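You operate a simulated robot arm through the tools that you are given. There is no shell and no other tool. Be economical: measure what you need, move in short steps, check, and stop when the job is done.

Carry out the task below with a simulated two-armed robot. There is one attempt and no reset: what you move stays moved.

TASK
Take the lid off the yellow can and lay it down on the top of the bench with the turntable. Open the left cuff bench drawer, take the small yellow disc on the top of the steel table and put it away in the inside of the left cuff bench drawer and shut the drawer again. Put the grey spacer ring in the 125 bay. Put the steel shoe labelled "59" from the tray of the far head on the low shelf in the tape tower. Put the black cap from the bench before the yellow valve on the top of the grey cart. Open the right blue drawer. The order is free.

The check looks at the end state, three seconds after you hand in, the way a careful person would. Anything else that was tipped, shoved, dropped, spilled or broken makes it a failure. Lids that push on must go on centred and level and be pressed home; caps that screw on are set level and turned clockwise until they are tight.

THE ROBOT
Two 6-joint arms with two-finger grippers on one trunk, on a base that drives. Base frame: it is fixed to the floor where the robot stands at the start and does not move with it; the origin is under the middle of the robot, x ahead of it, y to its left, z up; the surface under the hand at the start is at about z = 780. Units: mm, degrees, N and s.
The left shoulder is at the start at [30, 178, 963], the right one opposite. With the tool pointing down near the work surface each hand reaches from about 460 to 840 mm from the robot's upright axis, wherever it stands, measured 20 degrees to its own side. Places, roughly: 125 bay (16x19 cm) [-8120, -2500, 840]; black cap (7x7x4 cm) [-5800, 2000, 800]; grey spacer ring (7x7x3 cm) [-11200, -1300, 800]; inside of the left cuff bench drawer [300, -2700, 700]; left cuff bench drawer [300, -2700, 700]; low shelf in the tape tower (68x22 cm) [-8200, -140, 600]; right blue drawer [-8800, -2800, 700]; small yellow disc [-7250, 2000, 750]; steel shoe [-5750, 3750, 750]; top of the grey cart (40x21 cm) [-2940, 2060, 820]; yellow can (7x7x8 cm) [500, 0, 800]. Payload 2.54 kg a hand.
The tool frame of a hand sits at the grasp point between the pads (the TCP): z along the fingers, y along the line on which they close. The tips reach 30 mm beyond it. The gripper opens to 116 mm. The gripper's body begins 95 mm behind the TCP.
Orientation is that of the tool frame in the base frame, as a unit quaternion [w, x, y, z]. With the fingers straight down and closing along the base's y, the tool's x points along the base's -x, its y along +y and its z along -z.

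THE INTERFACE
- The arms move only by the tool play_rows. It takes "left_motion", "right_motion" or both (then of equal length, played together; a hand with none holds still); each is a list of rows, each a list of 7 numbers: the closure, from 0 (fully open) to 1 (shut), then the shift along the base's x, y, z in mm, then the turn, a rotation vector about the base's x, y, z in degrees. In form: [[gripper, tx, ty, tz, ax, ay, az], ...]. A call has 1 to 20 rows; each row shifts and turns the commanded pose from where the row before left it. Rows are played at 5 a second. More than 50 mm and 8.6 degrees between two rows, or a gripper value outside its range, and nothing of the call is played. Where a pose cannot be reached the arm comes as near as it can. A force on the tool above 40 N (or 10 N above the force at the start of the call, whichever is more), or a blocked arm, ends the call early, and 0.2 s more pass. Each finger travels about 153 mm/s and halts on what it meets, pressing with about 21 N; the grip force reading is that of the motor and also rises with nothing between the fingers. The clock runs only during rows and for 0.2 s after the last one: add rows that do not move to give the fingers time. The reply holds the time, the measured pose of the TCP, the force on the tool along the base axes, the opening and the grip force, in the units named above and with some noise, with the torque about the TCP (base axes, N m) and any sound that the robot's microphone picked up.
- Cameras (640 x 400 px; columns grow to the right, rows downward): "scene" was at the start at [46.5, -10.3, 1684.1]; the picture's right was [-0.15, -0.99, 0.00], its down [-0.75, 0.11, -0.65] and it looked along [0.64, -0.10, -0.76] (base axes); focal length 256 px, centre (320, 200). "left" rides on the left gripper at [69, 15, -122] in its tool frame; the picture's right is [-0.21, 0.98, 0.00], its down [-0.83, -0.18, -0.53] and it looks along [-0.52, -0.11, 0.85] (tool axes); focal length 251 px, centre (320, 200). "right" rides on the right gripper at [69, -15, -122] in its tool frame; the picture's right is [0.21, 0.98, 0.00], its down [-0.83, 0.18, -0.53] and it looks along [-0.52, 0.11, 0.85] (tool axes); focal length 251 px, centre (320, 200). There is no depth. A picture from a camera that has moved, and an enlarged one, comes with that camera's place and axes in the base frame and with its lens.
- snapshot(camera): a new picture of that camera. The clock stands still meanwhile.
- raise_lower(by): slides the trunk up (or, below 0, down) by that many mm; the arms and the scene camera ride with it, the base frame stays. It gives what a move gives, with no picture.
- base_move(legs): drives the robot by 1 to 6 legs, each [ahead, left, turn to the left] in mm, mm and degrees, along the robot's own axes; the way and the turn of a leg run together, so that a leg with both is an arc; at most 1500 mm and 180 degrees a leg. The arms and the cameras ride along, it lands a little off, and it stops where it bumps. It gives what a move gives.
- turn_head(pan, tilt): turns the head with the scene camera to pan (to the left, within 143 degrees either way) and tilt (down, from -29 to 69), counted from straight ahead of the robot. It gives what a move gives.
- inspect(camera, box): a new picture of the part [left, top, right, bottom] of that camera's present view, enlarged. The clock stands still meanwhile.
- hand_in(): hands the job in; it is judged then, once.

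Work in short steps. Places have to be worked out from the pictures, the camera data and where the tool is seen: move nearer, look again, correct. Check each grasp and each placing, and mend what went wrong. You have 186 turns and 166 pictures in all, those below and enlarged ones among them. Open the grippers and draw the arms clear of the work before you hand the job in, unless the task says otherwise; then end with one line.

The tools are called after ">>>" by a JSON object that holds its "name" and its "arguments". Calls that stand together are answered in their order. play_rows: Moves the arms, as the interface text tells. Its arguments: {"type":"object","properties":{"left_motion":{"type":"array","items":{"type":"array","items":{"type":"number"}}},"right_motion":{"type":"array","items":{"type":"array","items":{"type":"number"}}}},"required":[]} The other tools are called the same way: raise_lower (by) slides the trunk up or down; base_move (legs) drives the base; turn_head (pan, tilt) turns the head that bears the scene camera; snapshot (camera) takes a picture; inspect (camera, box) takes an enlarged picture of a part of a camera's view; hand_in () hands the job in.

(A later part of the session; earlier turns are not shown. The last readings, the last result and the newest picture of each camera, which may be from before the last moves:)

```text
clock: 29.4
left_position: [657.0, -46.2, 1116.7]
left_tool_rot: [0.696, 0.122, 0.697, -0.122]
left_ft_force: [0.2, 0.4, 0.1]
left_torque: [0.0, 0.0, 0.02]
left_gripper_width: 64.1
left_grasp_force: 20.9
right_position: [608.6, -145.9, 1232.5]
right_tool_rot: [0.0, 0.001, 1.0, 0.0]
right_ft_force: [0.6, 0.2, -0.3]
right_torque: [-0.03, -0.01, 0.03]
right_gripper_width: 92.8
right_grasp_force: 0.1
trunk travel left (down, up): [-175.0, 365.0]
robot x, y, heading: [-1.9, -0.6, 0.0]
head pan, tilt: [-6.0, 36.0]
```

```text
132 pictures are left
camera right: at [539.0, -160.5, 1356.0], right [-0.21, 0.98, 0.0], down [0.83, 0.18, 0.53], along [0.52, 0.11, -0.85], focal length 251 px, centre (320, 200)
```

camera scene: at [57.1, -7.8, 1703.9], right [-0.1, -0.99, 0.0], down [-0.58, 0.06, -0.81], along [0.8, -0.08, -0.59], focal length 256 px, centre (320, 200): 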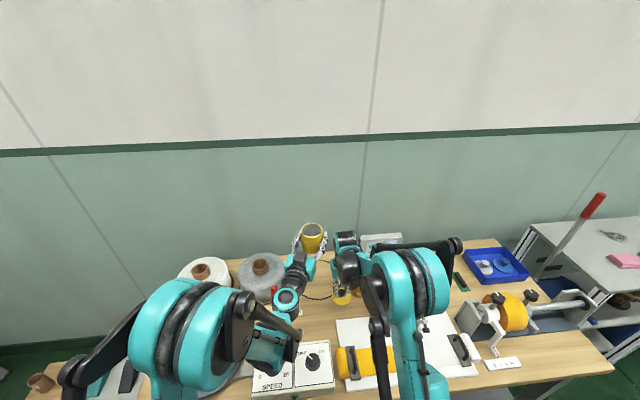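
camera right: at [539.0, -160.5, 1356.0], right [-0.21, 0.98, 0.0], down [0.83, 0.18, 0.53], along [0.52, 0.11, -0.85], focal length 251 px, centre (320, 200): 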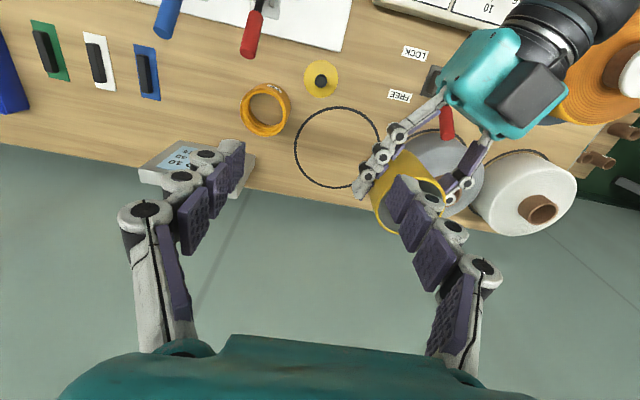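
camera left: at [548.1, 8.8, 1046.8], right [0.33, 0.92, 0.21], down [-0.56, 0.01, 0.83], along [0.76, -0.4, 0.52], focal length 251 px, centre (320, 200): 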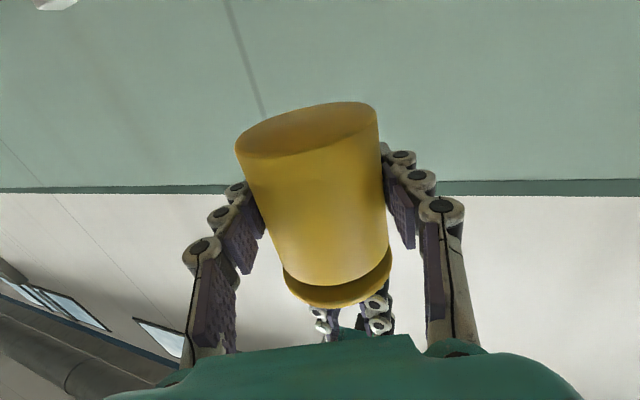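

The lid lies flat on the bench. I move the right hand above the can.

>>> {"name": "play_rows", "arguments": {"right_motion": [[0.2, 15, 30, 0, 0, 0, 0], [0.2, 15, 30, 0, 0, 0, 0], [0.2, 15, 30, 0, 0, 0, 0], [0.2, 5, 10, -30, 0, 0, 0], [0.2, 0, 0, 0, 0, 0, 0]]}}

>>> {"name": "snapshot", "arguments": {"camera": "right"}}

```text
clock: 30.6
left_position: [658.2, -47.4, 1115.3]
left_tool_rot: [0.696, 0.123, 0.696, -0.123]
left_ft_force: [0.3, -0.3, -0.3]
left_torque: [0.02, 0.0, 0.0]
left_gripper_width: 63.9
left_grasp_force: 20.5
right_position: [655.8, -44.4, 1202.8]
right_tool_rot: [0.0, 0.0, 1.0, 0.0]
right_ft_force: [0.1, -0.1, 0.0]
right_torque: [-0.01, 0.02, -0.02]
right_gripper_width: 92.7
right_grasp_force: 0.1
trunk travel left (down, up): [-175.0, 365.0]
robot x, y, heading: [0.6, -0.7, -0.0]
head pan, tilt: [-6.0, 36.0]
```

```text
131 pictures are left
camera right: at [585.9, -60.2, 1327.1], right [-0.21, 0.98, 0.0], down [0.83, 0.18, 0.53], along [0.52, 0.11, -0.85], focal length 251 px, centre (320, 200)
```

right: 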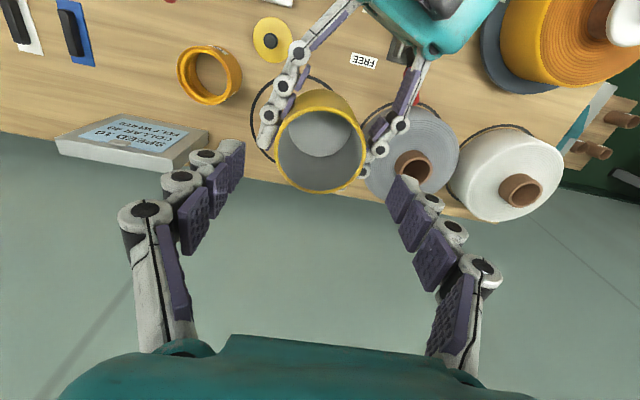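

The empty can is centred below. I lower so that the tips overlap the rim by about 20 mm (above the left fingers) and close.

>>> {"name": "play_rows", "arguments": {"right_motion": [[0.2, 1, -1, -20, 0, 0, 0], [0.2, 1, 0, -12, 0, 0, 0], [0.2, 0, 0, -7, 0, 0, 0], [0.35, 0, 0, 0, 0, 0, 0], [0.4, 0, 0, 0, 0, 0, 0], [0.6, 0, 0, 0, 0, 0, 0], [0.6, 0, 0, 0, 0, 0, 0]]}}

>>> {"name": "snapshot", "arguments": {"camera": "right"}}

>>> {"name": "snapshot", "arguments": {"camera": "left"}}

```text
clock: 32.2
left_position: [657.9, -46.6, 1116.3]
left_tool_rot: [0.697, 0.122, 0.696, -0.122]
left_ft_force: [0.9, -3.8, -3.7]
left_torque: [-0.15, 0.12, -0.26]
left_gripper_width: 64.3
left_grasp_force: 21.3
right_position: [658.6, -45.9, 1163.1]
right_tool_rot: [-0.001, 0.001, 1.0, 0.0]
right_ft_force: [0.0, 2.9, 2.3]
right_torque: [0.24, -0.12, 0.27]
right_gripper_width: 66.7
right_grasp_force: 20.9
trunk travel left (down, up): [-175.0, 365.0]
robot x, y, heading: [0.6, -1.2, 0.3]
head pan, tilt: [-6.0, 36.0]
```

```text
130 pictures are left
camera right: at [589.1, -60.9, 1286.8], right [-0.21, 0.98, 0.0], down [0.83, 0.18, 0.53], along [0.52, 0.12, -0.85], focal length 251 px, centre (320, 200)
```

right: 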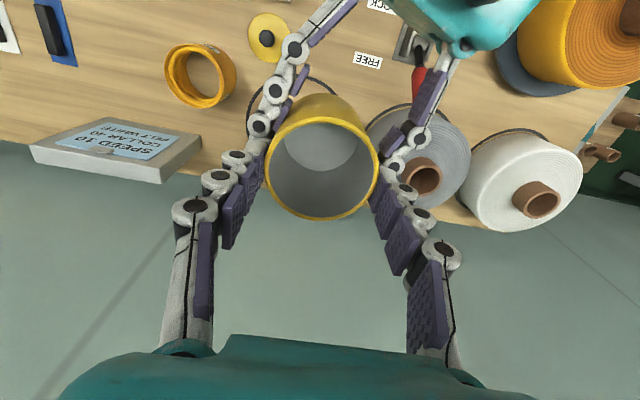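

```text
129 pictures are left
camera left: at [548.0, 8.5, 1046.8], right [0.33, 0.92, 0.21], down [-0.56, 0.01, 0.83], along [0.76, -0.4, 0.52], focal length 251 px, centre (320, 200)
```

left: 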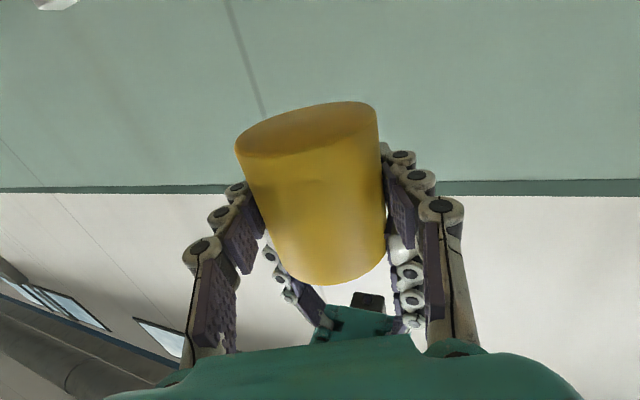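

Right hand holds the can. The left opens and withdraws backward.

>>> {"name": "play_rows", "arguments": {"left_motion": [[0.3, 0, 0, 0, 0, 0, 0], [0.1, 0, 0, 0, 0, 0, 0], [0, 0, 0, 0, 0, 0, 0], [0, -22, 8, 0, 0, 0, 0], [0, -28, 10, 3, 0, 0, 0], [0, -28, 10, 5, 0, 0, 0], [0, -28, 10, 8, 0, 0, 0], [0, 0, 0, 0, 0, 0, 0]]}}

>>> {"name": "snapshot", "arguments": {"camera": "left"}}

```text
clock: 34.0
left_position: [549.7, -9.7, 1135.1]
left_tool_rot: [0.695, 0.123, 0.698, -0.123]
left_ft_force: [-0.2, -0.1, 0.4]
left_torque: [0.0, 0.03, 0.0]
left_gripper_width: 115.9
left_grasp_force: 0.0
right_position: [659.8, -46.8, 1163.3]
right_tool_rot: [0.0, 0.0, 1.0, 0.0]
right_ft_force: [1.1, 0.3, -0.2]
right_torque: [0.0, 0.02, -0.01]
right_gripper_width: 66.8
right_grasp_force: 20.9
trunk travel left (down, up): [-175.0, 365.0]
robot x, y, heading: [-5.3, 5.4, 0.2]
head pan, tilt: [-6.0, 36.0]
```

```text
128 pictures are left
camera left: at [440.6, 45.2, 1066.4], right [0.34, 0.92, 0.21], down [-0.56, 0.01, 0.83], along [0.76, -0.4, 0.52], focal length 251 px, centre (320, 200)
```

left: 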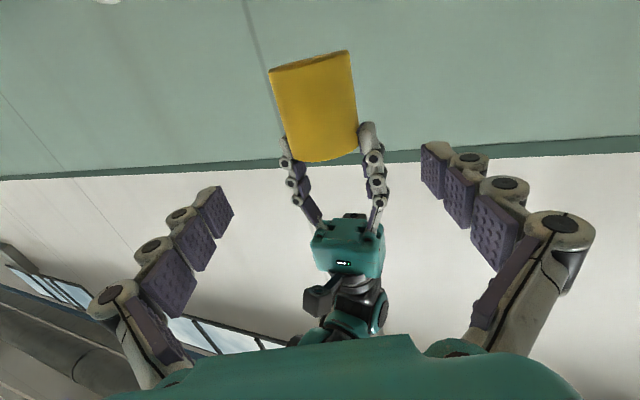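

The left moves off to its side and returns to pointing down.

>>> {"name": "play_rows", "arguments": {"left_motion": [[0, 0, 40, 5, 0, 0, 0], [0, 0, 40, 5, 0, 0, 4], [0, 0, 40, 0, 0, 0, 4], [0, 0, 40, 0, 0, 0, 4], [0, 0, 20, 0, 0, 8.3, 0], [0, 0, 0, 0, 0, 8.3, 0], [0, 0, 0, 0, 0, 8.3, 0], [0, 0, 0, 0, 0, 8.3, 0], [0, 0, 0, 0, 0, 8.3, 0], [0, 0, 0, 0, 0, 8.3, 0], [0, 0, 0, 0, 0, 8.3, 0], [0, 0, 0, 0, 0, 8.3, 0], [0, 0, 0, 0, 0, 8.3, 0], [0, 0, 0, 0, 0, 8.3, 0], [0, 0, 0, 0, 0, 7, 0], [0, 0, 0, 0, 0, 0, 8]]}}

```text
clock: 37.5
left_position: [550.3, 171.1, 1143.7]
left_tool_rot: [0.004, -0.069, 0.995, -0.07]
left_ft_force: [-0.4, -0.6, 0.3]
left_torque: [0.03, -0.04, -0.05]
left_gripper_width: 116.0
left_grasp_force: 0.0
right_position: [657.6, -46.3, 1164.3]
right_tool_rot: [0.0, 0.0, 1.0, 0.001]
right_ft_force: [-0.7, -0.7, -0.5]
right_torque: [-0.02, -0.02, -0.03]
right_gripper_width: 66.7
right_grasp_force: 20.7
trunk travel left (down, up): [-175.0, 365.0]
robot x, y, heading: [-0.0, 0.9, -0.1]
head pan, tilt: [-6.0, 36.0]
```

I straighten the left hand and bring the can back over its old place (544.5,-45), low but above the bench.

>>> {"name": "play_rows", "arguments": {"left_motion": [[0, 0, 0, 0, 4, 0.3, -4], [0, 0, 0, 0, 4, 0.2, -4], [0, 0, 0, 0, 0, 0, 0], [0, 0, 0, 0, 0, 0, 0], [0, 0, 0, 0, 0, 0, 0], [0, 0, 0, 0, 0, 0, 0], [0, 0, 0, 0, 0, 0, 0], [0, 0, 0, 0, 0, 0, 0], [0, 0, 0, 0, 0, 0, 0], [0, 0, 0, 0, 0, 0, 0], [0, 0, 0, 0, 0, 0, 0]], "right_motion": [[0.6, -15, 0, -10, 0, 0, 0], [0.6, -25, 0, -30, 0, 0, 0], [0.6, -30, 0, -30, 0, 0, 0], [0.6, -25, 0, -30, 0, 0, 0], [0.6, -18.5, 1.5, -30, 0, 0, 0], [0.6, 0, 0, -40, 0, 0, 0], [0.6, 0, 0, -40, 0, 0, 0], [0.6, 0, 0, -30, 0, 0, 0], [0.6, 0, 0, -25, 0, 0, 0], [0.6, 0, 0, -15, 0, 0, 0], [0.6, 0, 0, 0, 0, 0, 0]]}}

>>> {"name": "snapshot", "arguments": {"camera": "right"}}

```text
clock: 39.9
left_position: [549.3, 171.9, 1143.6]
left_tool_rot: [0.001, 0.0, 1.0, 0.0]
left_ft_force: [0.7, -0.2, 0.1]
left_torque: [-0.02, 0.0, -0.02]
left_gripper_width: 115.9
left_grasp_force: 0.0
right_position: [545.5, -45.2, 883.4]
right_tool_rot: [-0.001, 0.0, 1.0, -0.001]
right_ft_force: [0.6, -0.2, 0.0]
right_torque: [-0.01, -0.04, -0.01]
right_gripper_width: 67.0
right_grasp_force: 21.0
trunk travel left (down, up): [-175.0, 365.0]
robot x, y, heading: [-1.4, -0.2, -0.2]
head pan, tilt: [-6.0, 36.0]
```

```text
127 pictures are left
camera right: at [475.9, -60.8, 1007.4], right [-0.21, 0.98, 0.0], down [0.83, 0.18, 0.53], along [0.52, 0.11, -0.85], focal length 251 px, centre (320, 200)
```

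right: 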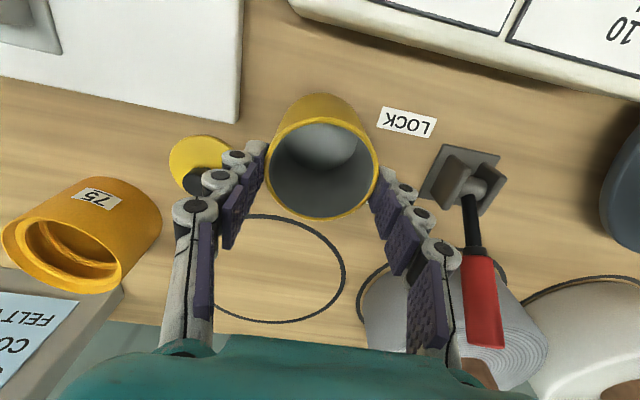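

I lower to contact in small steps (expected about 17 mm).

>>> {"name": "play_rows", "arguments": {"right_motion": [[0.6, 0, 0, -6, 0, 0, 0], [0.6, 0, 0, -5, 0, 0, 0], [0.6, 0, 0, -3, 0, 0, 0], [0.6, 0, 0, -2, 0, 0, 0], [0.6, 0, 0, -1.5, 0, 0, 0], [0.6, 0, 0, 0, 0, 0, 0]]}}

```text
clock: 41.2
left_position: [549.7, 172.4, 1144.5]
left_tool_rot: [0.001, 0.0, 1.0, 0.0]
left_ft_force: [0.2, -0.7, -0.2]
left_torque: [-0.02, 0.0, -0.02]
left_gripper_width: 116.1
left_grasp_force: 0.1
right_position: [546.6, -44.7, 866.6]
right_tool_rot: [0.001, 0.0, 1.0, 0.0]
right_ft_force: [0.7, -0.8, 4.8]
right_torque: [0.01, 0.03, 0.02]
right_gripper_width: 66.8
right_grasp_force: 20.7
trunk travel left (down, up): [-175.0, 365.0]
robot x, y, heading: [-2.2, 0.6, -0.2]
head pan, tilt: [-6.0, 36.0]
```

Contact. I open and rise clear.

>>> {"name": "play_rows", "arguments": {"right_motion": [[0.45, 0, 0, 0, 0, 0, 0], [0.35, 0, 0, 0, 0, 0, 0], [0.25, 0, 0, 0, 0, 0, 0], [0.25, 0, 0, 20, 0, 0, 0], [0.25, 0, 0, 40, 0, 0, 0], [0.25, 0, -20, 45, 0, 0, 0], [0.1, 0, -25, 43, 0, 0, 0], [0, -20, -25, 30, 0, 0, 0], [0, -20, -25, 30, 0, 0, 0], [0, 0, -25, 40, 0, 0, 0], [0, 0, -25, 40, 0, 0, 0], [0, 0, 0, 0, 0, 0, 0]]}}

>>> {"name": "turn_head", "arguments": {"pan": -5, "tilt": 48}}

>>> {"name": "snapshot", "arguments": {"camera": "scene"}}

```text
clock: 43.9
left_position: [550.6, 171.4, 1143.9]
left_tool_rot: [0.0, 0.0, 1.0, 0.0]
left_ft_force: [0.5, 0.0, -0.9]
left_torque: [-0.04, 0.02, 0.0]
left_gripper_width: 115.9
left_grasp_force: 0.0
right_position: [507.3, -190.6, 1153.2]
right_tool_rot: [0.0, 0.0, 1.0, 0.0]
right_ft_force: [-0.4, -0.7, -0.3]
right_torque: [0.0, 0.0, -0.02]
right_gripper_width: 116.0
right_grasp_force: 0.0
trunk travel left (down, up): [-175.0, 365.0]
robot x, y, heading: [1.7, 1.8, 0.0]
head pan, tilt: [-6.0, 36.0]
```

```text
clock: 44.6
left_position: [550.6, 169.1, 1143.8]
left_tool_rot: [0.001, 0.0, 1.0, 0.0]
left_ft_force: [-0.6, -0.3, 0.0]
left_torque: [0.01, -0.02, 0.01]
left_gripper_width: 115.7
left_grasp_force: 0.0
right_position: [506.7, -190.3, 1152.8]
right_tool_rot: [0.001, 0.0, 1.0, 0.001]
right_ft_force: [-0.5, 0.3, 0.6]
right_torque: [0.0, -0.02, -0.01]
right_gripper_width: 116.0
right_grasp_force: 0.0
trunk travel left (down, up): [-175.0, 365.0]
robot x, y, heading: [-1.4, 2.2, 0.2]
head pan, tilt: [-5.0, 48.0]
```

```text
126 pictures are left
camera scene: at [48.7, -5.6, 1686.4], right [-0.09, -1.0, 0.0], down [-0.74, 0.06, -0.67], along [0.67, -0.06, -0.74], focal length 256 px, centre (320, 200)
```

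scene: 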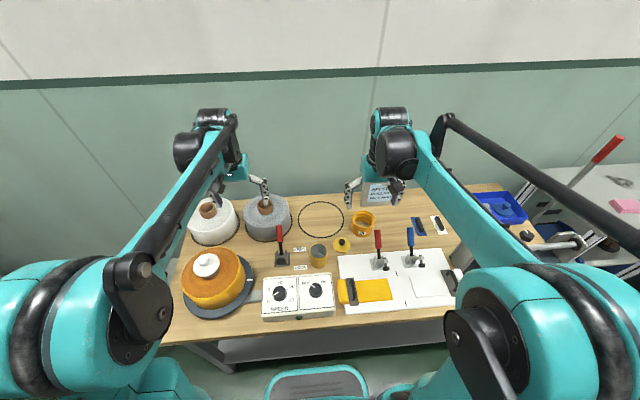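

Task one is done: lid flat, can back upright. Next I survey the room behind me for the route.

>>> {"name": "turn_head", "arguments": {"pan": 143, "tilt": 18}}

>>> {"name": "snapshot", "arguments": {"camera": "scene"}}

>>> {"name": "turn_head", "arguments": {"pan": -143, "tilt": 18}}

>>> {"name": "snapshot", "arguments": {"camera": "scene"}}

```text
clock: 46.9
left_position: [550.3, 170.1, 1143.6]
left_tool_rot: [0.001, -0.001, 1.0, 0.0]
left_ft_force: [0.2, 0.4, 0.4]
left_torque: [0.02, -0.02, 0.0]
left_gripper_width: 116.0
left_grasp_force: 0.2
right_position: [506.6, -191.0, 1153.3]
right_tool_rot: [0.0, 0.0, 1.0, -0.001]
right_ft_force: [-1.0, 0.1, 0.9]
right_torque: [-0.01, -0.01, 0.01]
right_gripper_width: 115.9
right_grasp_force: 0.0
trunk travel left (down, up): [-175.0, 365.0]
robot x, y, heading: [3.2, 1.7, -0.1]
head pan, tilt: [143.0, 18.0]
```

```text
125 pictures are left
camera scene: at [-104.3, 57.5, 1732.5], right [0.6, 0.8, 0.0], down [0.25, -0.19, -0.95], along [-0.76, 0.57, -0.31], focal length 256 px, centre (320, 200)
```

scene: 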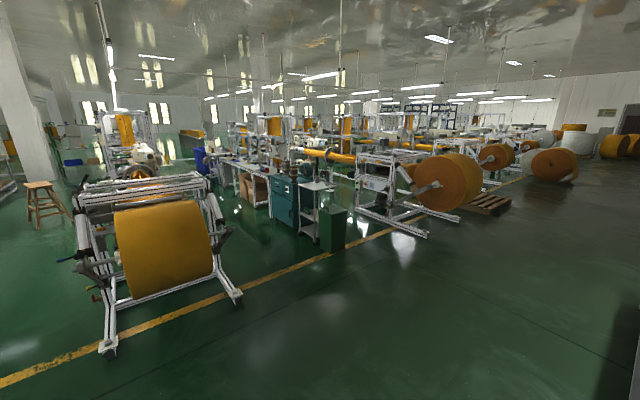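

```text
clock: 50.8
left_position: [550.1, 171.4, 1144.3]
left_tool_rot: [0.002, 0.0, 1.0, 0.0]
left_ft_force: [-0.3, 0.1, -0.1]
left_torque: [-0.01, 0.01, 0.01]
left_gripper_width: 116.0
left_grasp_force: 0.2
right_position: [506.2, -190.5, 1153.6]
right_tool_rot: [0.0, 0.001, 1.0, 0.0]
right_ft_force: [0.0, -1.2, 0.5]
right_torque: [-0.01, 0.01, 0.0]
right_gripper_width: 116.0
right_grasp_force: 0.0
trunk travel left (down, up): [-175.0, 365.0]
robot x, y, heading: [1.0, -0.8, -0.0]
head pan, tilt: [-143.0, 18.0]
```

```text
124 pictures are left
camera scene: at [-104.3, -54.9, 1732.5], right [-0.6, 0.8, 0.0], down [0.25, 0.19, -0.95], along [-0.76, -0.57, -0.31], focal length 256 px, centre (320, 200)
```

scene: 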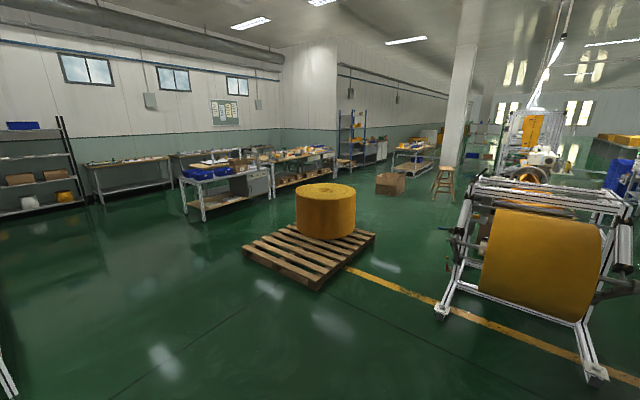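

The rows run along -x; the grey cart stands about (-2830,2100). I back out and drive to the mouth of the aisle at about (-1600,1150), facing -x.

>>> {"name": "base_move", "arguments": {"legs": [[-700, 0, 0], [0, 0, 128], [1400, 0, 0], [0, 0, 52]]}}

>>> {"name": "turn_head", "arguments": {"pan": 0, "tilt": 20}}

>>> {"name": "snapshot", "arguments": {"camera": "scene"}}

```text
clock: 69.1
left_position: [-2167.9, 865.3, 1144.0]
left_tool_rot: [0.0, 1.0, 0.025, -0.001]
left_ft_force: [-0.8, -0.3, 0.1]
left_torque: [0.01, -0.03, -0.02]
left_gripper_width: 115.7
left_grasp_force: 0.1
right_position: [-2142.6, 1230.2, 1154.1]
right_tool_rot: [0.0, 1.0, 0.025, -0.001]
right_ft_force: [-1.3, -0.2, -0.4]
right_torque: [0.03, 0.01, 0.01]
right_gripper_width: 116.0
right_grasp_force: 0.1
trunk travel left (down, up): [-175.0, 365.0]
robot x, y, heading: [-1627.7, 1064.2, -176.9]
head pan, tilt: [-143.0, 18.0]
```

```text
clock: 71.4
left_position: [-2168.9, 866.5, 1143.0]
left_tool_rot: [0.001, 1.0, 0.025, -0.001]
left_ft_force: [-1.5, -0.5, -0.2]
left_torque: [0.01, -0.01, 0.01]
left_gripper_width: 116.0
left_grasp_force: 0.0
right_position: [-2143.4, 1229.2, 1153.2]
right_tool_rot: [0.0, 1.0, 0.025, -0.001]
right_ft_force: [0.0, -0.3, 0.2]
right_torque: [0.03, 0.02, 0.0]
right_gripper_width: 116.1
right_grasp_force: 0.1
trunk travel left (down, up): [-175.0, 365.0]
robot x, y, heading: [-1624.3, 1064.2, -177.1]
head pan, tilt: [0.0, 20.0]
```

```text
123 pictures are left
camera scene: at [-1690.5, 1062.7, 1729.2], right [-0.05, 1.0, 0.0], down [0.34, 0.02, -0.94], along [-0.94, -0.05, -0.34], focal length 256 px, centre (320, 200)
```

scene: 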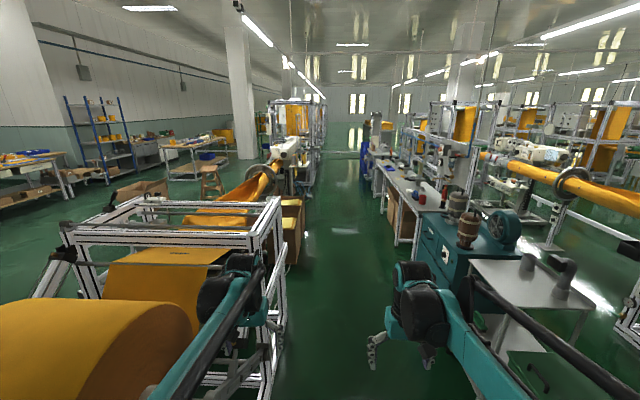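

The aisle along y≈600–1900 is clear. I drive down it to about x=-5000 and look at the black cap's bench.

>>> {"name": "base_move", "arguments": {"legs": [[1500, -90, -2.9], [1500, -40, 0], [600, 0, 0]]}}

>>> {"name": "turn_head", "arguments": {"pan": -50, "tilt": 25}}

>>> {"name": "snapshot", "arguments": {"camera": "scene"}}

```text
refused: leg 1 is longer than a leg can be; nothing moved
```

```text
clock: 72.5
left_position: [-2168.5, 865.9, 1144.5]
left_tool_rot: [0.0, 1.0, 0.026, -0.001]
left_ft_force: [-0.8, -0.2, 0.0]
left_torque: [0.0, 0.01, -0.02]
left_gripper_width: 116.0
left_grasp_force: 0.1
right_position: [-2142.8, 1229.4, 1152.6]
right_tool_rot: [0.001, 1.0, 0.026, 0.0]
right_ft_force: [-0.2, -0.2, -0.4]
right_torque: [0.04, 0.03, 0.01]
right_gripper_width: 116.2
right_grasp_force: 0.0
trunk travel left (down, up): [-175.0, 365.0]
robot x, y, heading: [-1627.3, 1064.0, -177.2]
head pan, tilt: [-50.0, 25.0]
```

```text
122 pictures are left
camera scene: at [-1660.2, 1134.8, 1721.2], right [0.73, 0.68, 0.0], down [0.29, -0.31, -0.91], along [-0.62, 0.66, -0.42], focal length 256 px, centre (320, 200)
```

scene: 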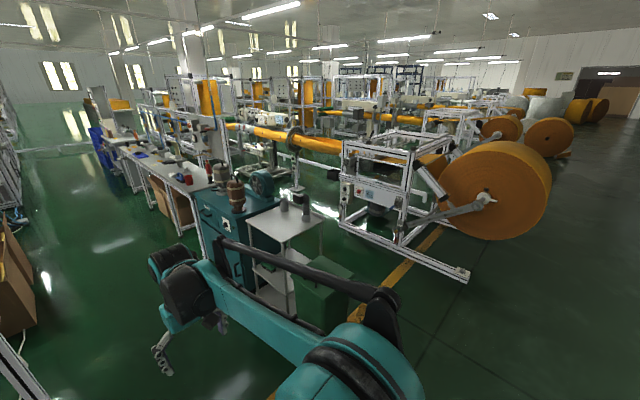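

The leg was just too long; I repeat with shorter legs.

>>> {"name": "base_move", "arguments": {"legs": [[1400, -90, -2.8], [1400, -40, 0], [800, 0, 0]]}}

>>> {"name": "snapshot", "arguments": {"camera": "scene"}}

```text
clock: 90.1
left_position: [-5802.0, 889.1, 1143.5]
left_tool_rot: [0.0, 1.0, 0.021, 0.0]
left_ft_force: [-0.1, -0.3, 0.3]
left_torque: [0.01, 0.02, 0.01]
left_gripper_width: 116.1
left_grasp_force: 0.1
right_position: [-5773.8, 1252.2, 1152.4]
right_tool_rot: [0.0, 1.0, 0.021, 0.0]
right_ft_force: [0.4, -0.7, -0.3]
right_torque: [0.01, -0.02, -0.02]
right_gripper_width: 116.3
right_grasp_force: 0.0
trunk travel left (down, up): [-175.0, 365.0]
robot x, y, heading: [-5256.9, 1082.4, -177.3]
head pan, tilt: [-50.0, 25.0]
```

```text
121 pictures are left
camera scene: at [-5292.0, 1153.3, 1721.1], right [0.74, 0.67, 0.0], down [0.29, -0.31, -0.91], along [-0.61, 0.67, -0.42], focal length 256 px, centre (320, 200)
```

scene: 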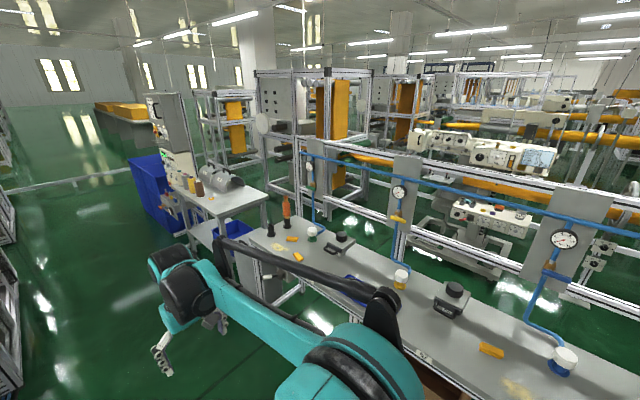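

I zoom into the region of the sewing heads and the bench with valves.

>>> {"name": "inspect", "arguments": {"camera": "scene", "box": [400, 90, 640, 260]}}

>>> {"name": "inspect", "arguments": {"camera": "scene", "box": [240, 180, 620, 400]}}

>>> {"name": "inspect", "arguments": {"camera": "scene", "box": [120, 80, 300, 240]}}

```text
2.35 times, centred on (520, 175) of scene
camera zoom: at [-5292.0, 1153.3, 1721.1], right [0.74, 0.67, 0.0], down [0.29, -0.31, -0.91], along [-0.61, 0.67, -0.42], focal length 603 px, centre (-151, 259)
```

zoom: 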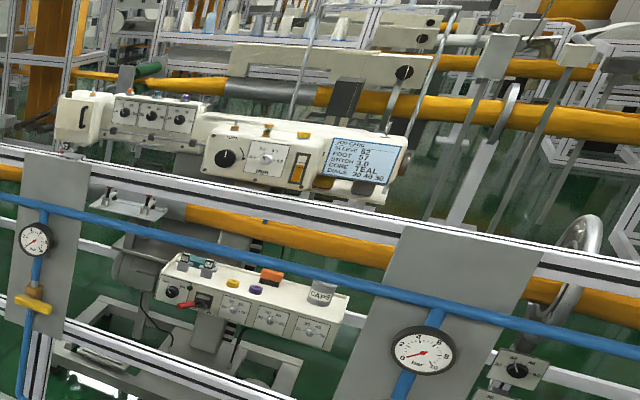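

```text
1.68 times, centred on (430, 290) of scene
camera zoom: at [-5292.0, 1153.3, 1721.1], right [0.74, 0.67, 0.0], down [0.29, -0.31, -0.91], along [-0.61, 0.67, -0.42], focal length 431 px, centre (135, 48)
```

zoom: 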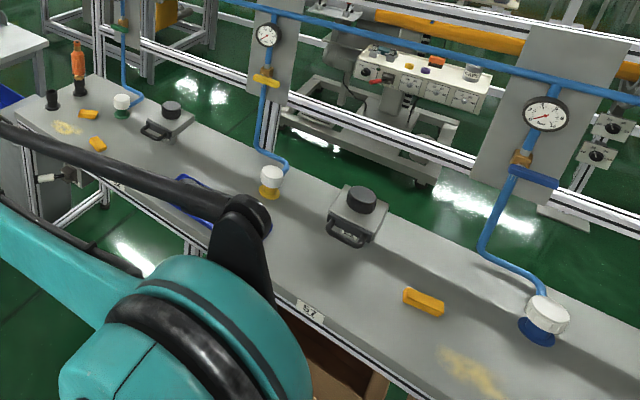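

```text
2.50 times, centred on (210, 160) of scene
camera zoom: at [-5292.0, 1153.3, 1721.1], right [0.74, 0.67, 0.0], down [0.29, -0.31, -0.91], along [-0.61, 0.67, -0.42], focal length 640 px, centre (595, 300)
```

zoom: 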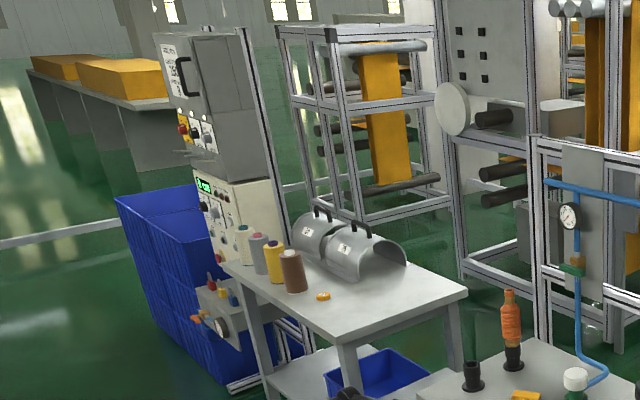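

The disc lies on the steel table at left; the heads' row is behind. I drive further to the far end of the aisle to find access to the heads.

>>> {"name": "base_move", "arguments": {"legs": [[1400, -60, -2.6], [1400, -40, 0], [600, 0, 0]]}}

>>> {"name": "turn_head", "arguments": {"pan": -110, "tilt": 20}}

>>> {"name": "snapshot", "arguments": {"camera": "scene"}}

>>> {"name": "turn_head", "arguments": {"pan": 60, "tilt": 20}}

>>> {"name": "snapshot", "arguments": {"camera": "scene"}}

```text
clock: 106.5
left_position: [-9163.5, 967.3, 1143.2]
left_tool_rot: [0.0, 1.0, 0.001, 0.0]
left_ft_force: [-0.7, 0.3, 0.1]
left_torque: [0.01, -0.06, -0.03]
left_gripper_width: 116.3
left_grasp_force: 0.1
right_position: [-9118.7, 1330.4, 1152.0]
right_tool_rot: [0.0, 1.0, 0.0, 0.0]
right_ft_force: [-1.2, -0.2, 0.9]
right_torque: [0.02, -0.02, 0.02]
right_gripper_width: 115.9
right_grasp_force: 0.1
trunk travel left (down, up): [-175.0, 365.0]
robot x, y, heading: [-8608.9, 1136.3, -180.1]
head pan, tilt: [-50.0, 25.0]
```

```text
clock: 107.8
left_position: [-9161.5, 967.3, 1143.6]
left_tool_rot: [0.0, 1.0, 0.001, -0.001]
left_ft_force: [-0.4, -0.1, -0.2]
left_torque: [0.03, 0.02, 0.0]
left_gripper_width: 116.0
left_grasp_force: 0.0
right_position: [-9119.4, 1329.3, 1153.2]
right_tool_rot: [0.0, 1.0, 0.001, 0.0]
right_ft_force: [-0.7, 0.5, -0.3]
right_torque: [-0.02, 0.02, -0.01]
right_gripper_width: 116.1
right_grasp_force: 0.0
trunk travel left (down, up): [-175.0, 365.0]
robot x, y, heading: [-8613.0, 1143.2, -179.9]
head pan, tilt: [-110.0, 20.0]
```

```text
117 pictures are left
camera scene: at [-8550.8, 1228.8, 1729.3], right [0.94, -0.34, 0.0], down [-0.12, -0.32, -0.94], along [0.32, 0.88, -0.34], focal length 256 px, centre (320, 200)
```

scene: 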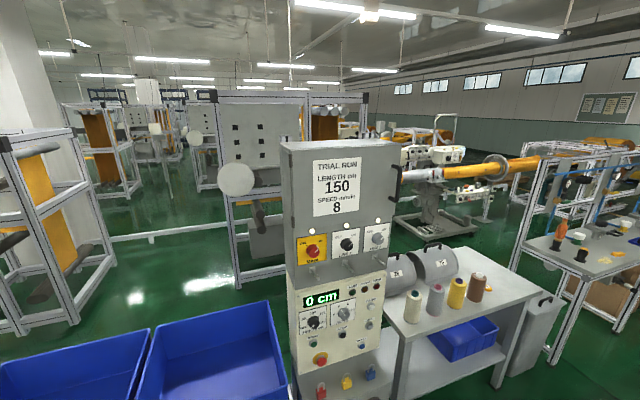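

```text
clock: 110.4
left_position: [-9161.7, 966.6, 1143.7]
left_tool_rot: [0.0, 1.0, 0.0, -0.002]
left_ft_force: [0.1, 0.1, -0.3]
left_torque: [0.02, 0.0, -0.01]
left_gripper_width: 115.9
left_grasp_force: 0.1
right_position: [-9117.7, 1328.7, 1152.3]
right_tool_rot: [0.0, 1.0, 0.001, -0.001]
right_ft_force: [-1.3, 0.4, -0.1]
right_torque: [0.03, 0.01, -0.02]
right_gripper_width: 115.8
right_grasp_force: 0.0
trunk travel left (down, up): [-175.0, 365.0]
robot x, y, heading: [-8615.2, 1136.9, -179.6]
head pan, tilt: [60.0, 20.0]
```

```text
116 pictures are left
camera scene: at [-8628.8, 1060.5, 1729.3], right [-0.87, 0.5, 0.0], down [0.17, 0.3, -0.94], along [-0.47, -0.81, -0.34], focal length 256 px, centre (320, 200)
```

scene: 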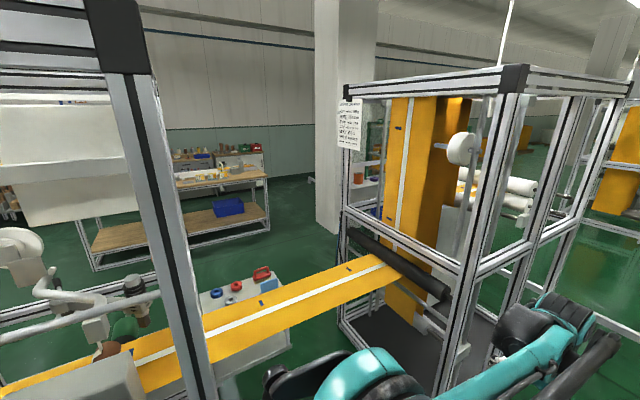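

I zoom toward the second line where the heads stand, to see the gap and the tray.

>>> {"name": "turn_head", "arguments": {"pan": -130, "tilt": 15}}

>>> {"name": "inspect", "arguments": {"camera": "scene", "box": [200, 100, 520, 300]}}

```text
clock: 113.2
left_position: [-9163.0, 968.0, 1143.7]
left_tool_rot: [0.0, 1.0, 0.001, -0.001]
left_ft_force: [0.7, -0.3, 0.5]
left_torque: [-0.02, 0.0, 0.04]
left_gripper_width: 116.1
left_grasp_force: 0.2
right_position: [-9118.2, 1330.7, 1153.2]
right_tool_rot: [0.0, 1.0, 0.001, 0.0]
right_ft_force: [0.3, 0.5, 0.8]
right_torque: [-0.02, 0.0, -0.03]
right_gripper_width: 116.0
right_grasp_force: 0.2
trunk travel left (down, up): [-175.0, 365.0]
robot x, y, heading: [-8611.4, 1139.2, -179.6]
head pan, tilt: [-130.0, 15.0]
```

```text
2.00 times, centred on (360, 200) of scene
camera zoom: at [-8522.6, 1213.0, 1737.4], right [0.77, -0.64, 0.0], down [-0.17, -0.2, -0.97], along [0.62, 0.74, -0.26], focal length 512 px, centre (240, 200)
```

zoom: 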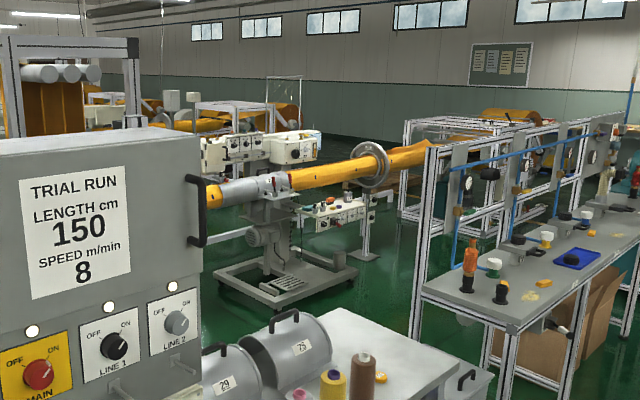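

I go round the far end: forward, then toward +y, then face +x to view the aisle between bench and line 2.

>>> {"name": "base_move", "arguments": {"legs": [[850, 0, 0], [0, 0, -90], [1400, 0, 0], [400, 0, 0]]}}

>>> {"name": "turn_head", "arguments": {"pan": -75, "tilt": 20}}

>>> {"name": "snapshot", "arguments": {"camera": "scene"}}

```text
clock: 124.4
left_position: [-9625.2, 2158.2, 1144.5]
left_tool_rot: [0.001, 0.707, -0.707, 0.0]
left_ft_force: [0.5, 0.4, 0.9]
left_torque: [-0.02, 0.04, -0.01]
left_gripper_width: 116.1
left_grasp_force: 0.1
right_position: [-9262.0, 2115.2, 1151.7]
right_tool_rot: [0.0, -0.707, 0.708, 0.0]
right_ft_force: [0.1, -0.2, 0.2]
right_torque: [-0.05, 0.02, -0.02]
right_gripper_width: 116.3
right_grasp_force: 0.1
trunk travel left (down, up): [-175.0, 365.0]
robot x, y, heading: [-9454.4, 1609.6, 90.0]
head pan, tilt: [-130.0, 15.0]
stopped in leg 3: the robot was blocked; the commanded pose is now the measured one
```

```text
clock: 125.7
left_position: [-9626.0, 2158.8, 1143.3]
left_tool_rot: [0.001, 0.707, -0.707, -0.001]
left_ft_force: [-0.5, 0.1, 0.5]
left_torque: [-0.02, -0.03, 0.0]
left_gripper_width: 115.9
left_grasp_force: 0.1
right_position: [-9262.8, 2115.0, 1151.6]
right_tool_rot: [0.0, 0.707, -0.707, 0.001]
right_ft_force: [-0.1, -0.4, -0.6]
right_torque: [0.0, -0.04, 0.02]
right_gripper_width: 115.8
right_grasp_force: 0.1
trunk travel left (down, up): [-175.0, 365.0]
robot x, y, heading: [-9455.6, 1605.7, 89.9]
head pan, tilt: [-75.0, 20.0]
```

```text
114 pictures are left
camera scene: at [-9364.8, 1604.9, 1729.3], right [0.26, -0.97, 0.0], down [-0.33, -0.09, -0.94], along [0.91, 0.24, -0.34], focal length 256 px, centre (320, 200)
```

scene: 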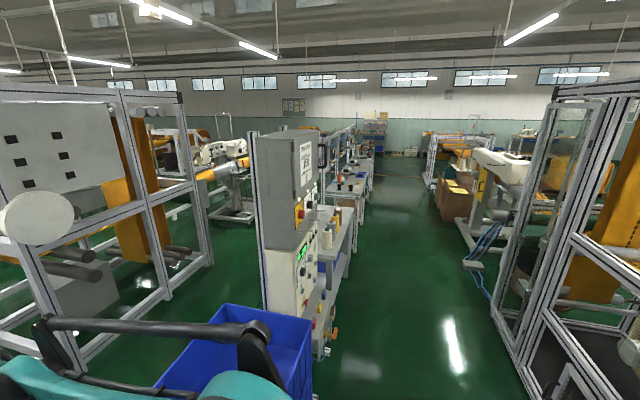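

The base bumped the blue bin. I look down to see the bin's extent before going round it.

>>> {"name": "turn_head", "arguments": {"pan": -15, "tilt": 40}}

>>> {"name": "snapshot", "arguments": {"camera": "scene"}}

```text
clock: 127.0
left_position: [-9626.2, 2159.9, 1143.5]
left_tool_rot: [-0.001, 0.708, -0.707, 0.0]
left_ft_force: [0.2, -0.6, 0.8]
left_torque: [0.01, -0.05, 0.01]
left_gripper_width: 115.9
left_grasp_force: 0.0
right_position: [-9264.1, 2115.1, 1152.6]
right_tool_rot: [0.0, 0.707, -0.707, -0.001]
right_ft_force: [-0.6, -0.6, 0.6]
right_torque: [-0.01, -0.01, 0.0]
right_gripper_width: 116.0
right_grasp_force: 0.0
trunk travel left (down, up): [-175.0, 365.0]
robot x, y, heading: [-9456.7, 1609.9, 90.1]
head pan, tilt: [-15.0, 40.0]
```

```text
113 pictures are left
camera scene: at [-9432.8, 1663.2, 1697.9], right [0.97, -0.26, 0.0], down [-0.17, -0.62, -0.77], along [0.2, 0.74, -0.64], focal length 256 px, centre (320, 200)
```

scene: 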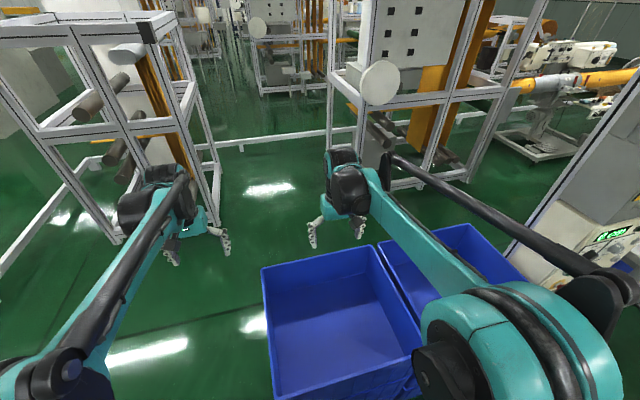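

The bins span x -9540…-8590, y 1950…2580. I back off, go sideways past them, face +x and slide to y≈3000.

>>> {"name": "base_move", "arguments": {"legs": [[-200, 0, 0], [0, 560, 0], [0, 0, -90], [0, 1400, 0], [0, 180, 0]]}}

>>> {"name": "turn_head", "arguments": {"pan": 0, "tilt": 28}}

>>> {"name": "snapshot", "arguments": {"camera": "scene"}}

```text
clock: 142.9
left_position: [-9431.4, 3169.4, 1143.1]
left_tool_rot: [-0.001, 0.016, 1.0, 0.0]
left_ft_force: [0.7, -0.5, -0.2]
left_torque: [-0.05, 0.01, 0.02]
left_gripper_width: 115.9
left_grasp_force: 0.0
right_position: [-9487.2, 2808.1, 1153.8]
right_tool_rot: [0.0, 0.016, 1.0, -0.001]
right_ft_force: [-0.4, -0.5, 0.3]
right_torque: [-0.09, -0.02, 0.03]
right_gripper_width: 116.1
right_grasp_force: 0.0
trunk travel left (down, up): [-175.0, 365.0]
robot x, y, heading: [-9984.4, 3014.6, -2.0]
head pan, tilt: [-15.0, 40.0]
```

```text
clock: 143.7
left_position: [-9431.5, 3166.5, 1144.4]
left_tool_rot: [0.0, 0.016, 1.0, 0.0]
left_ft_force: [-0.4, -0.9, 0.4]
left_torque: [0.03, -0.01, 0.01]
left_gripper_width: 116.2
left_grasp_force: 0.0
right_position: [-9485.4, 2807.6, 1152.8]
right_tool_rot: [0.0, 0.015, 1.0, -0.001]
right_ft_force: [-0.1, -0.5, -0.8]
right_torque: [0.01, 0.01, 0.01]
right_gripper_width: 116.1
right_grasp_force: 0.1
trunk travel left (down, up): [-175.0, 365.0]
robot x, y, heading: [-9988.8, 3014.8, -2.0]
head pan, tilt: [0.0, 28.0]
```

```text
112 pictures are left
camera scene: at [-9924.9, 3012.7, 1716.3], right [-0.03, -1.0, 0.0], down [-0.47, 0.01, -0.88], along [0.88, -0.03, -0.47], focal length 256 px, centre (320, 200)
```

scene: 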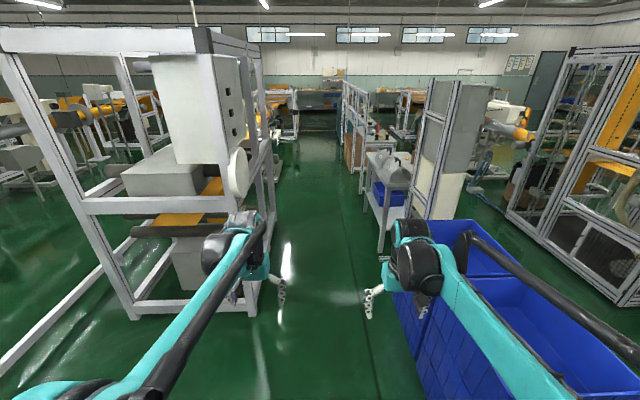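

The corridor y≈2450–3450 is free. I drive along +x to about x=-7100 and look at the heads.

>>> {"name": "base_move", "arguments": {"legs": [[1400, -10, 2], [1400, -20, 0]]}}

>>> {"name": "turn_head", "arguments": {"pan": 25, "tilt": 25}}

>>> {"name": "snapshot", "arguments": {"camera": "scene"}}

```text
clock: 156.9
left_position: [-6713.1, 3195.5, 1144.2]
left_tool_rot: [0.0, -0.011, 1.0, -0.001]
left_ft_force: [-0.1, 0.3, 0.6]
left_torque: [-0.02, 0.0, -0.01]
left_gripper_width: 116.0
left_grasp_force: 0.1
right_position: [-6750.7, 2831.5, 1152.5]
right_tool_rot: [0.0, -0.012, 1.0, 0.0]
right_ft_force: [0.3, -0.1, -0.3]
right_torque: [-0.02, 0.02, -0.01]
right_gripper_width: 115.9
right_grasp_force: 0.1
trunk travel left (down, up): [-175.0, 365.0]
robot x, y, heading: [-7260.2, 3013.1, 1.3]
head pan, tilt: [0.0, 28.0]
```

```text
clock: 157.8
left_position: [-6713.4, 3195.1, 1145.3]
left_tool_rot: [0.0, -0.011, 1.0, 0.0]
left_ft_force: [-1.2, 0.9, -0.4]
left_torque: [-0.02, -0.01, -0.01]
left_gripper_width: 116.0
left_grasp_force: 0.0
right_position: [-6750.7, 2832.0, 1152.9]
right_tool_rot: [0.0, -0.011, 1.0, 0.0]
right_ft_force: [0.1, -0.1, 0.2]
right_torque: [0.03, -0.01, 0.02]
right_gripper_width: 115.9
right_grasp_force: 0.1
trunk travel left (down, up): [-175.0, 365.0]
robot x, y, heading: [-7261.8, 3010.2, 1.3]
head pan, tilt: [25.0, 25.0]
```

```text
111 pictures are left
camera scene: at [-7206.7, 3053.2, 1721.1], right [0.44, -0.9, 0.0], down [-0.38, -0.19, -0.91], along [0.81, 0.4, -0.42], focal length 256 px, centre (320, 200)
```

scene: 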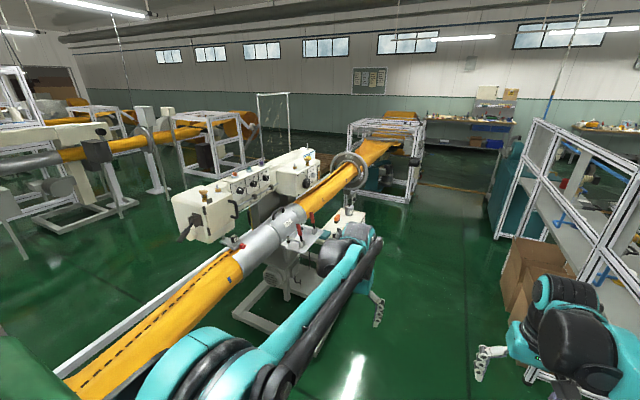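

I move ahead 700 mm and look at the tray with the head panned.

>>> {"name": "base_move", "arguments": {"legs": [[750, -60, 0]]}}

>>> {"name": "turn_head", "arguments": {"pan": 55, "tilt": 35}}

>>> {"name": "snapshot", "arguments": {"camera": "scene"}}

```text
clock: 161.9
left_position: [-5946.2, 3146.5, 1142.8]
left_tool_rot: [0.0, -0.008, 1.0, 0.001]
left_ft_force: [-0.3, -0.1, 0.6]
left_torque: [0.02, 0.02, 0.02]
left_gripper_width: 115.9
left_grasp_force: 0.1
right_position: [-5985.8, 2782.2, 1151.3]
right_tool_rot: [0.0, -0.009, 1.0, 0.0]
right_ft_force: [-0.9, -0.8, -0.6]
right_torque: [-0.02, 0.0, -0.01]
right_gripper_width: 116.1
right_grasp_force: 0.1
trunk travel left (down, up): [-175.0, 365.0]
robot x, y, heading: [-6494.3, 2965.9, 0.7]
head pan, tilt: [25.0, 25.0]
```

```text
clock: 162.9
left_position: [-5947.1, 3145.4, 1144.4]
left_tool_rot: [0.0, -0.007, 1.0, 0.0]
left_ft_force: [0.2, 0.3, -0.6]
left_torque: [0.02, 0.03, 0.0]
left_gripper_width: 116.0
left_grasp_force: 0.2
right_position: [-5985.2, 2783.6, 1153.4]
right_tool_rot: [0.0, -0.008, 1.0, 0.0]
right_ft_force: [-1.0, -0.3, -0.2]
right_torque: [-0.01, 0.01, -0.01]
right_gripper_width: 116.3
right_grasp_force: 0.1
trunk travel left (down, up): [-175.0, 365.0]
robot x, y, heading: [-6495.3, 2965.5, 1.0]
head pan, tilt: [55.0, 35.0]
```

```text
110 pictures are left
camera scene: at [-6474.5, 3039.6, 1705.4], right [0.83, -0.56, 0.0], down [-0.32, -0.47, -0.82], along [0.46, 0.68, -0.57], focal length 256 px, centre (320, 200)
```

scene: 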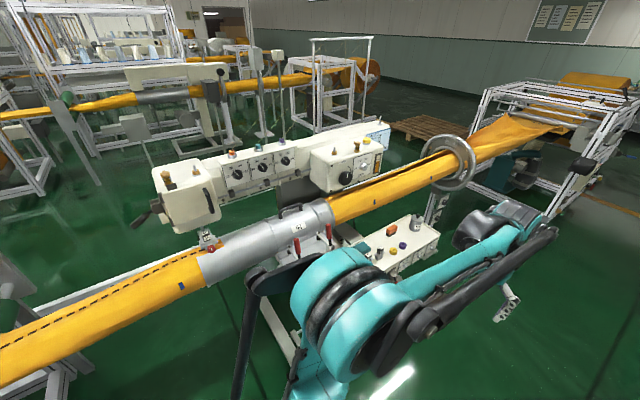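

>>> {"name": "inspect", "arguments": {"camera": "scene", "box": [300, 170, 480, 290]}}

>>> {"name": "inspect", "arguments": {"camera": "scene", "box": [130, 110, 400, 280]}}

```text
3.33 times, centred on (390, 230) of scene
camera zoom: at [-6474.5, 3039.6, 1705.4], right [0.83, -0.56, 0.0], down [-0.32, -0.47, -0.82], along [0.46, 0.68, -0.57], focal length 854 px, centre (87, 100)
```

zoom: 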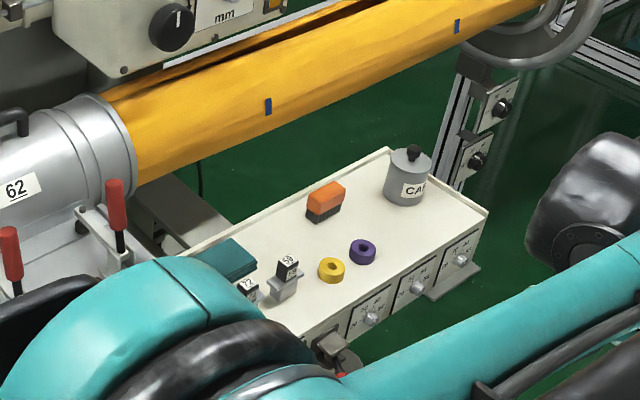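

```text
2.35 times, centred on (265, 195) of scene
camera zoom: at [-6474.5, 3039.6, 1705.4], right [0.83, -0.56, 0.0], down [-0.32, -0.47, -0.82], along [0.46, 0.68, -0.57], focal length 603 px, centre (449, 212)
```

zoom: 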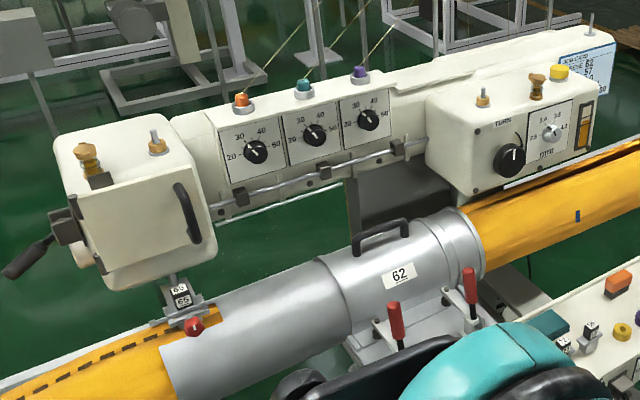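

The tray holds two small steel shoes with black labels ("59"?) at about (-5735,3610). I drive to about (-5935,2980) and turn to face it.

>>> {"name": "base_move", "arguments": {"legs": [[560, 10, 0], [0, 0, 89]]}}

>>> {"name": "turn_head", "arguments": {"pan": -15, "tilt": 50}}

>>> {"name": "snapshot", "arguments": {"camera": "scene"}}

>>> {"name": "snapshot", "arguments": {"camera": "right"}}

```text
clock: 169.9
left_position: [-6128.8, 3531.8, 1144.4]
left_tool_rot: [0.0, 0.722, -0.692, 0.0]
left_ft_force: [-0.7, -0.4, -0.1]
left_torque: [0.05, 0.0, 0.01]
left_gripper_width: 115.9
left_grasp_force: 0.1
right_position: [-5766.9, 3503.0, 1153.1]
right_tool_rot: [0.0, 0.722, -0.691, 0.0]
right_ft_force: [-0.1, -0.7, -0.3]
right_torque: [0.01, 0.0, -0.03]
right_gripper_width: 115.9
right_grasp_force: 0.0
trunk travel left (down, up): [-175.0, 365.0]
robot x, y, heading: [-5935.7, 2993.8, 92.7]
head pan, tilt: [55.0, 35.0]
```

```text
clock: 171.3
left_position: [-6128.8, 3531.1, 1145.1]
left_tool_rot: [-0.001, 0.722, -0.692, 0.0]
left_ft_force: [-0.3, -0.5, -0.5]
left_torque: [0.06, 0.02, 0.0]
left_gripper_width: 115.9
left_grasp_force: 0.0
right_position: [-5766.0, 3502.8, 1152.1]
right_tool_rot: [0.0, 0.722, -0.692, 0.001]
right_ft_force: [-0.6, -0.9, 0.0]
right_torque: [0.0, -0.02, 0.03]
right_gripper_width: 116.0
right_grasp_force: 0.0
trunk travel left (down, up): [-175.0, 365.0]
robot x, y, heading: [-5935.1, 2993.9, 92.4]
head pan, tilt: [-15.0, 50.0]
```

```text
107 pictures are left
camera scene: at [-5916.7, 3036.8, 1683.7], right [0.98, -0.22, 0.0], down [-0.16, -0.75, -0.64], along [0.14, 0.63, -0.77], focal length 256 px, centre (320, 200)
```

scene: 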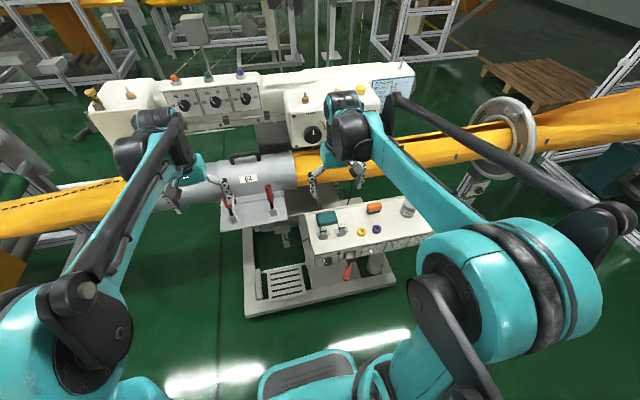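

```text
106 pictures are left
camera right: at [-5748.2, 3435.0, 1276.3], right [-0.97, -0.26, 0.0], down [-0.22, 0.82, 0.53], along [-0.14, 0.52, -0.85], focal length 251 px, centre (320, 200)
```

right: 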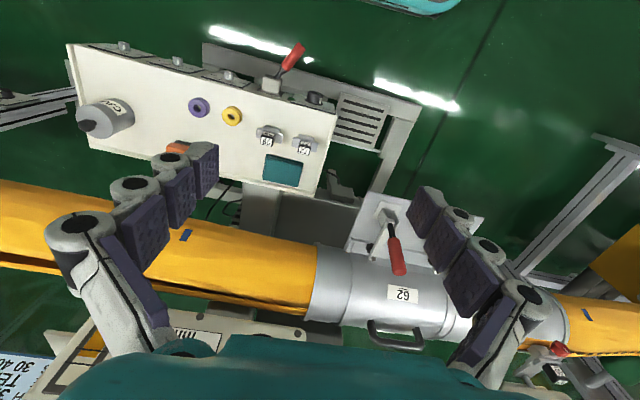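

>>> {"name": "inspect", "arguments": {"camera": "right", "box": [230, 90, 340, 200]}}

>>> {"name": "inspect", "arguments": {"camera": "scene", "box": [300, 190, 440, 280]}}

```text
3.64 times, centred on (285, 145) of right
camera zoom: at [-5748.2, 3435.0, 1276.3], right [-0.97, -0.26, 0.0], down [-0.22, 0.82, 0.53], along [-0.14, 0.52, -0.85], focal length 914 px, centre (447, 400)
```

zoom: 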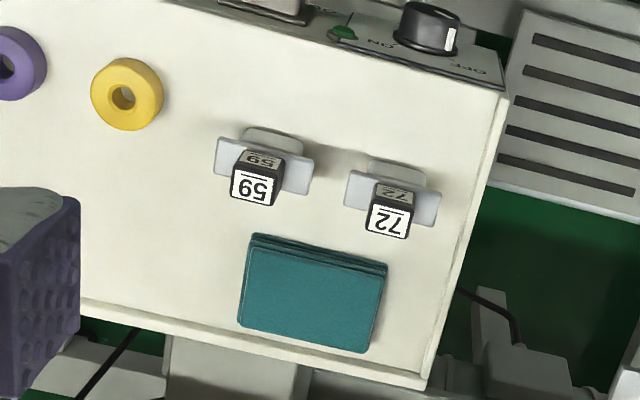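

```text
4.44 times, centred on (370, 235) of scene
camera zoom: at [-5916.7, 3036.8, 1683.7], right [0.98, -0.22, 0.0], down [-0.16, -0.75, -0.64], along [0.14, 0.63, -0.77], focal length 1138 px, centre (98, 44)
```

zoom: 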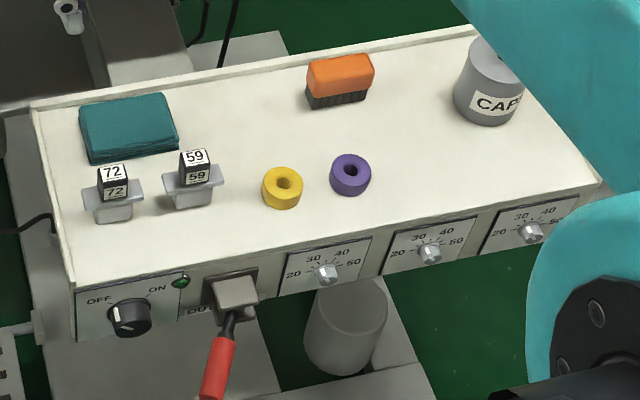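

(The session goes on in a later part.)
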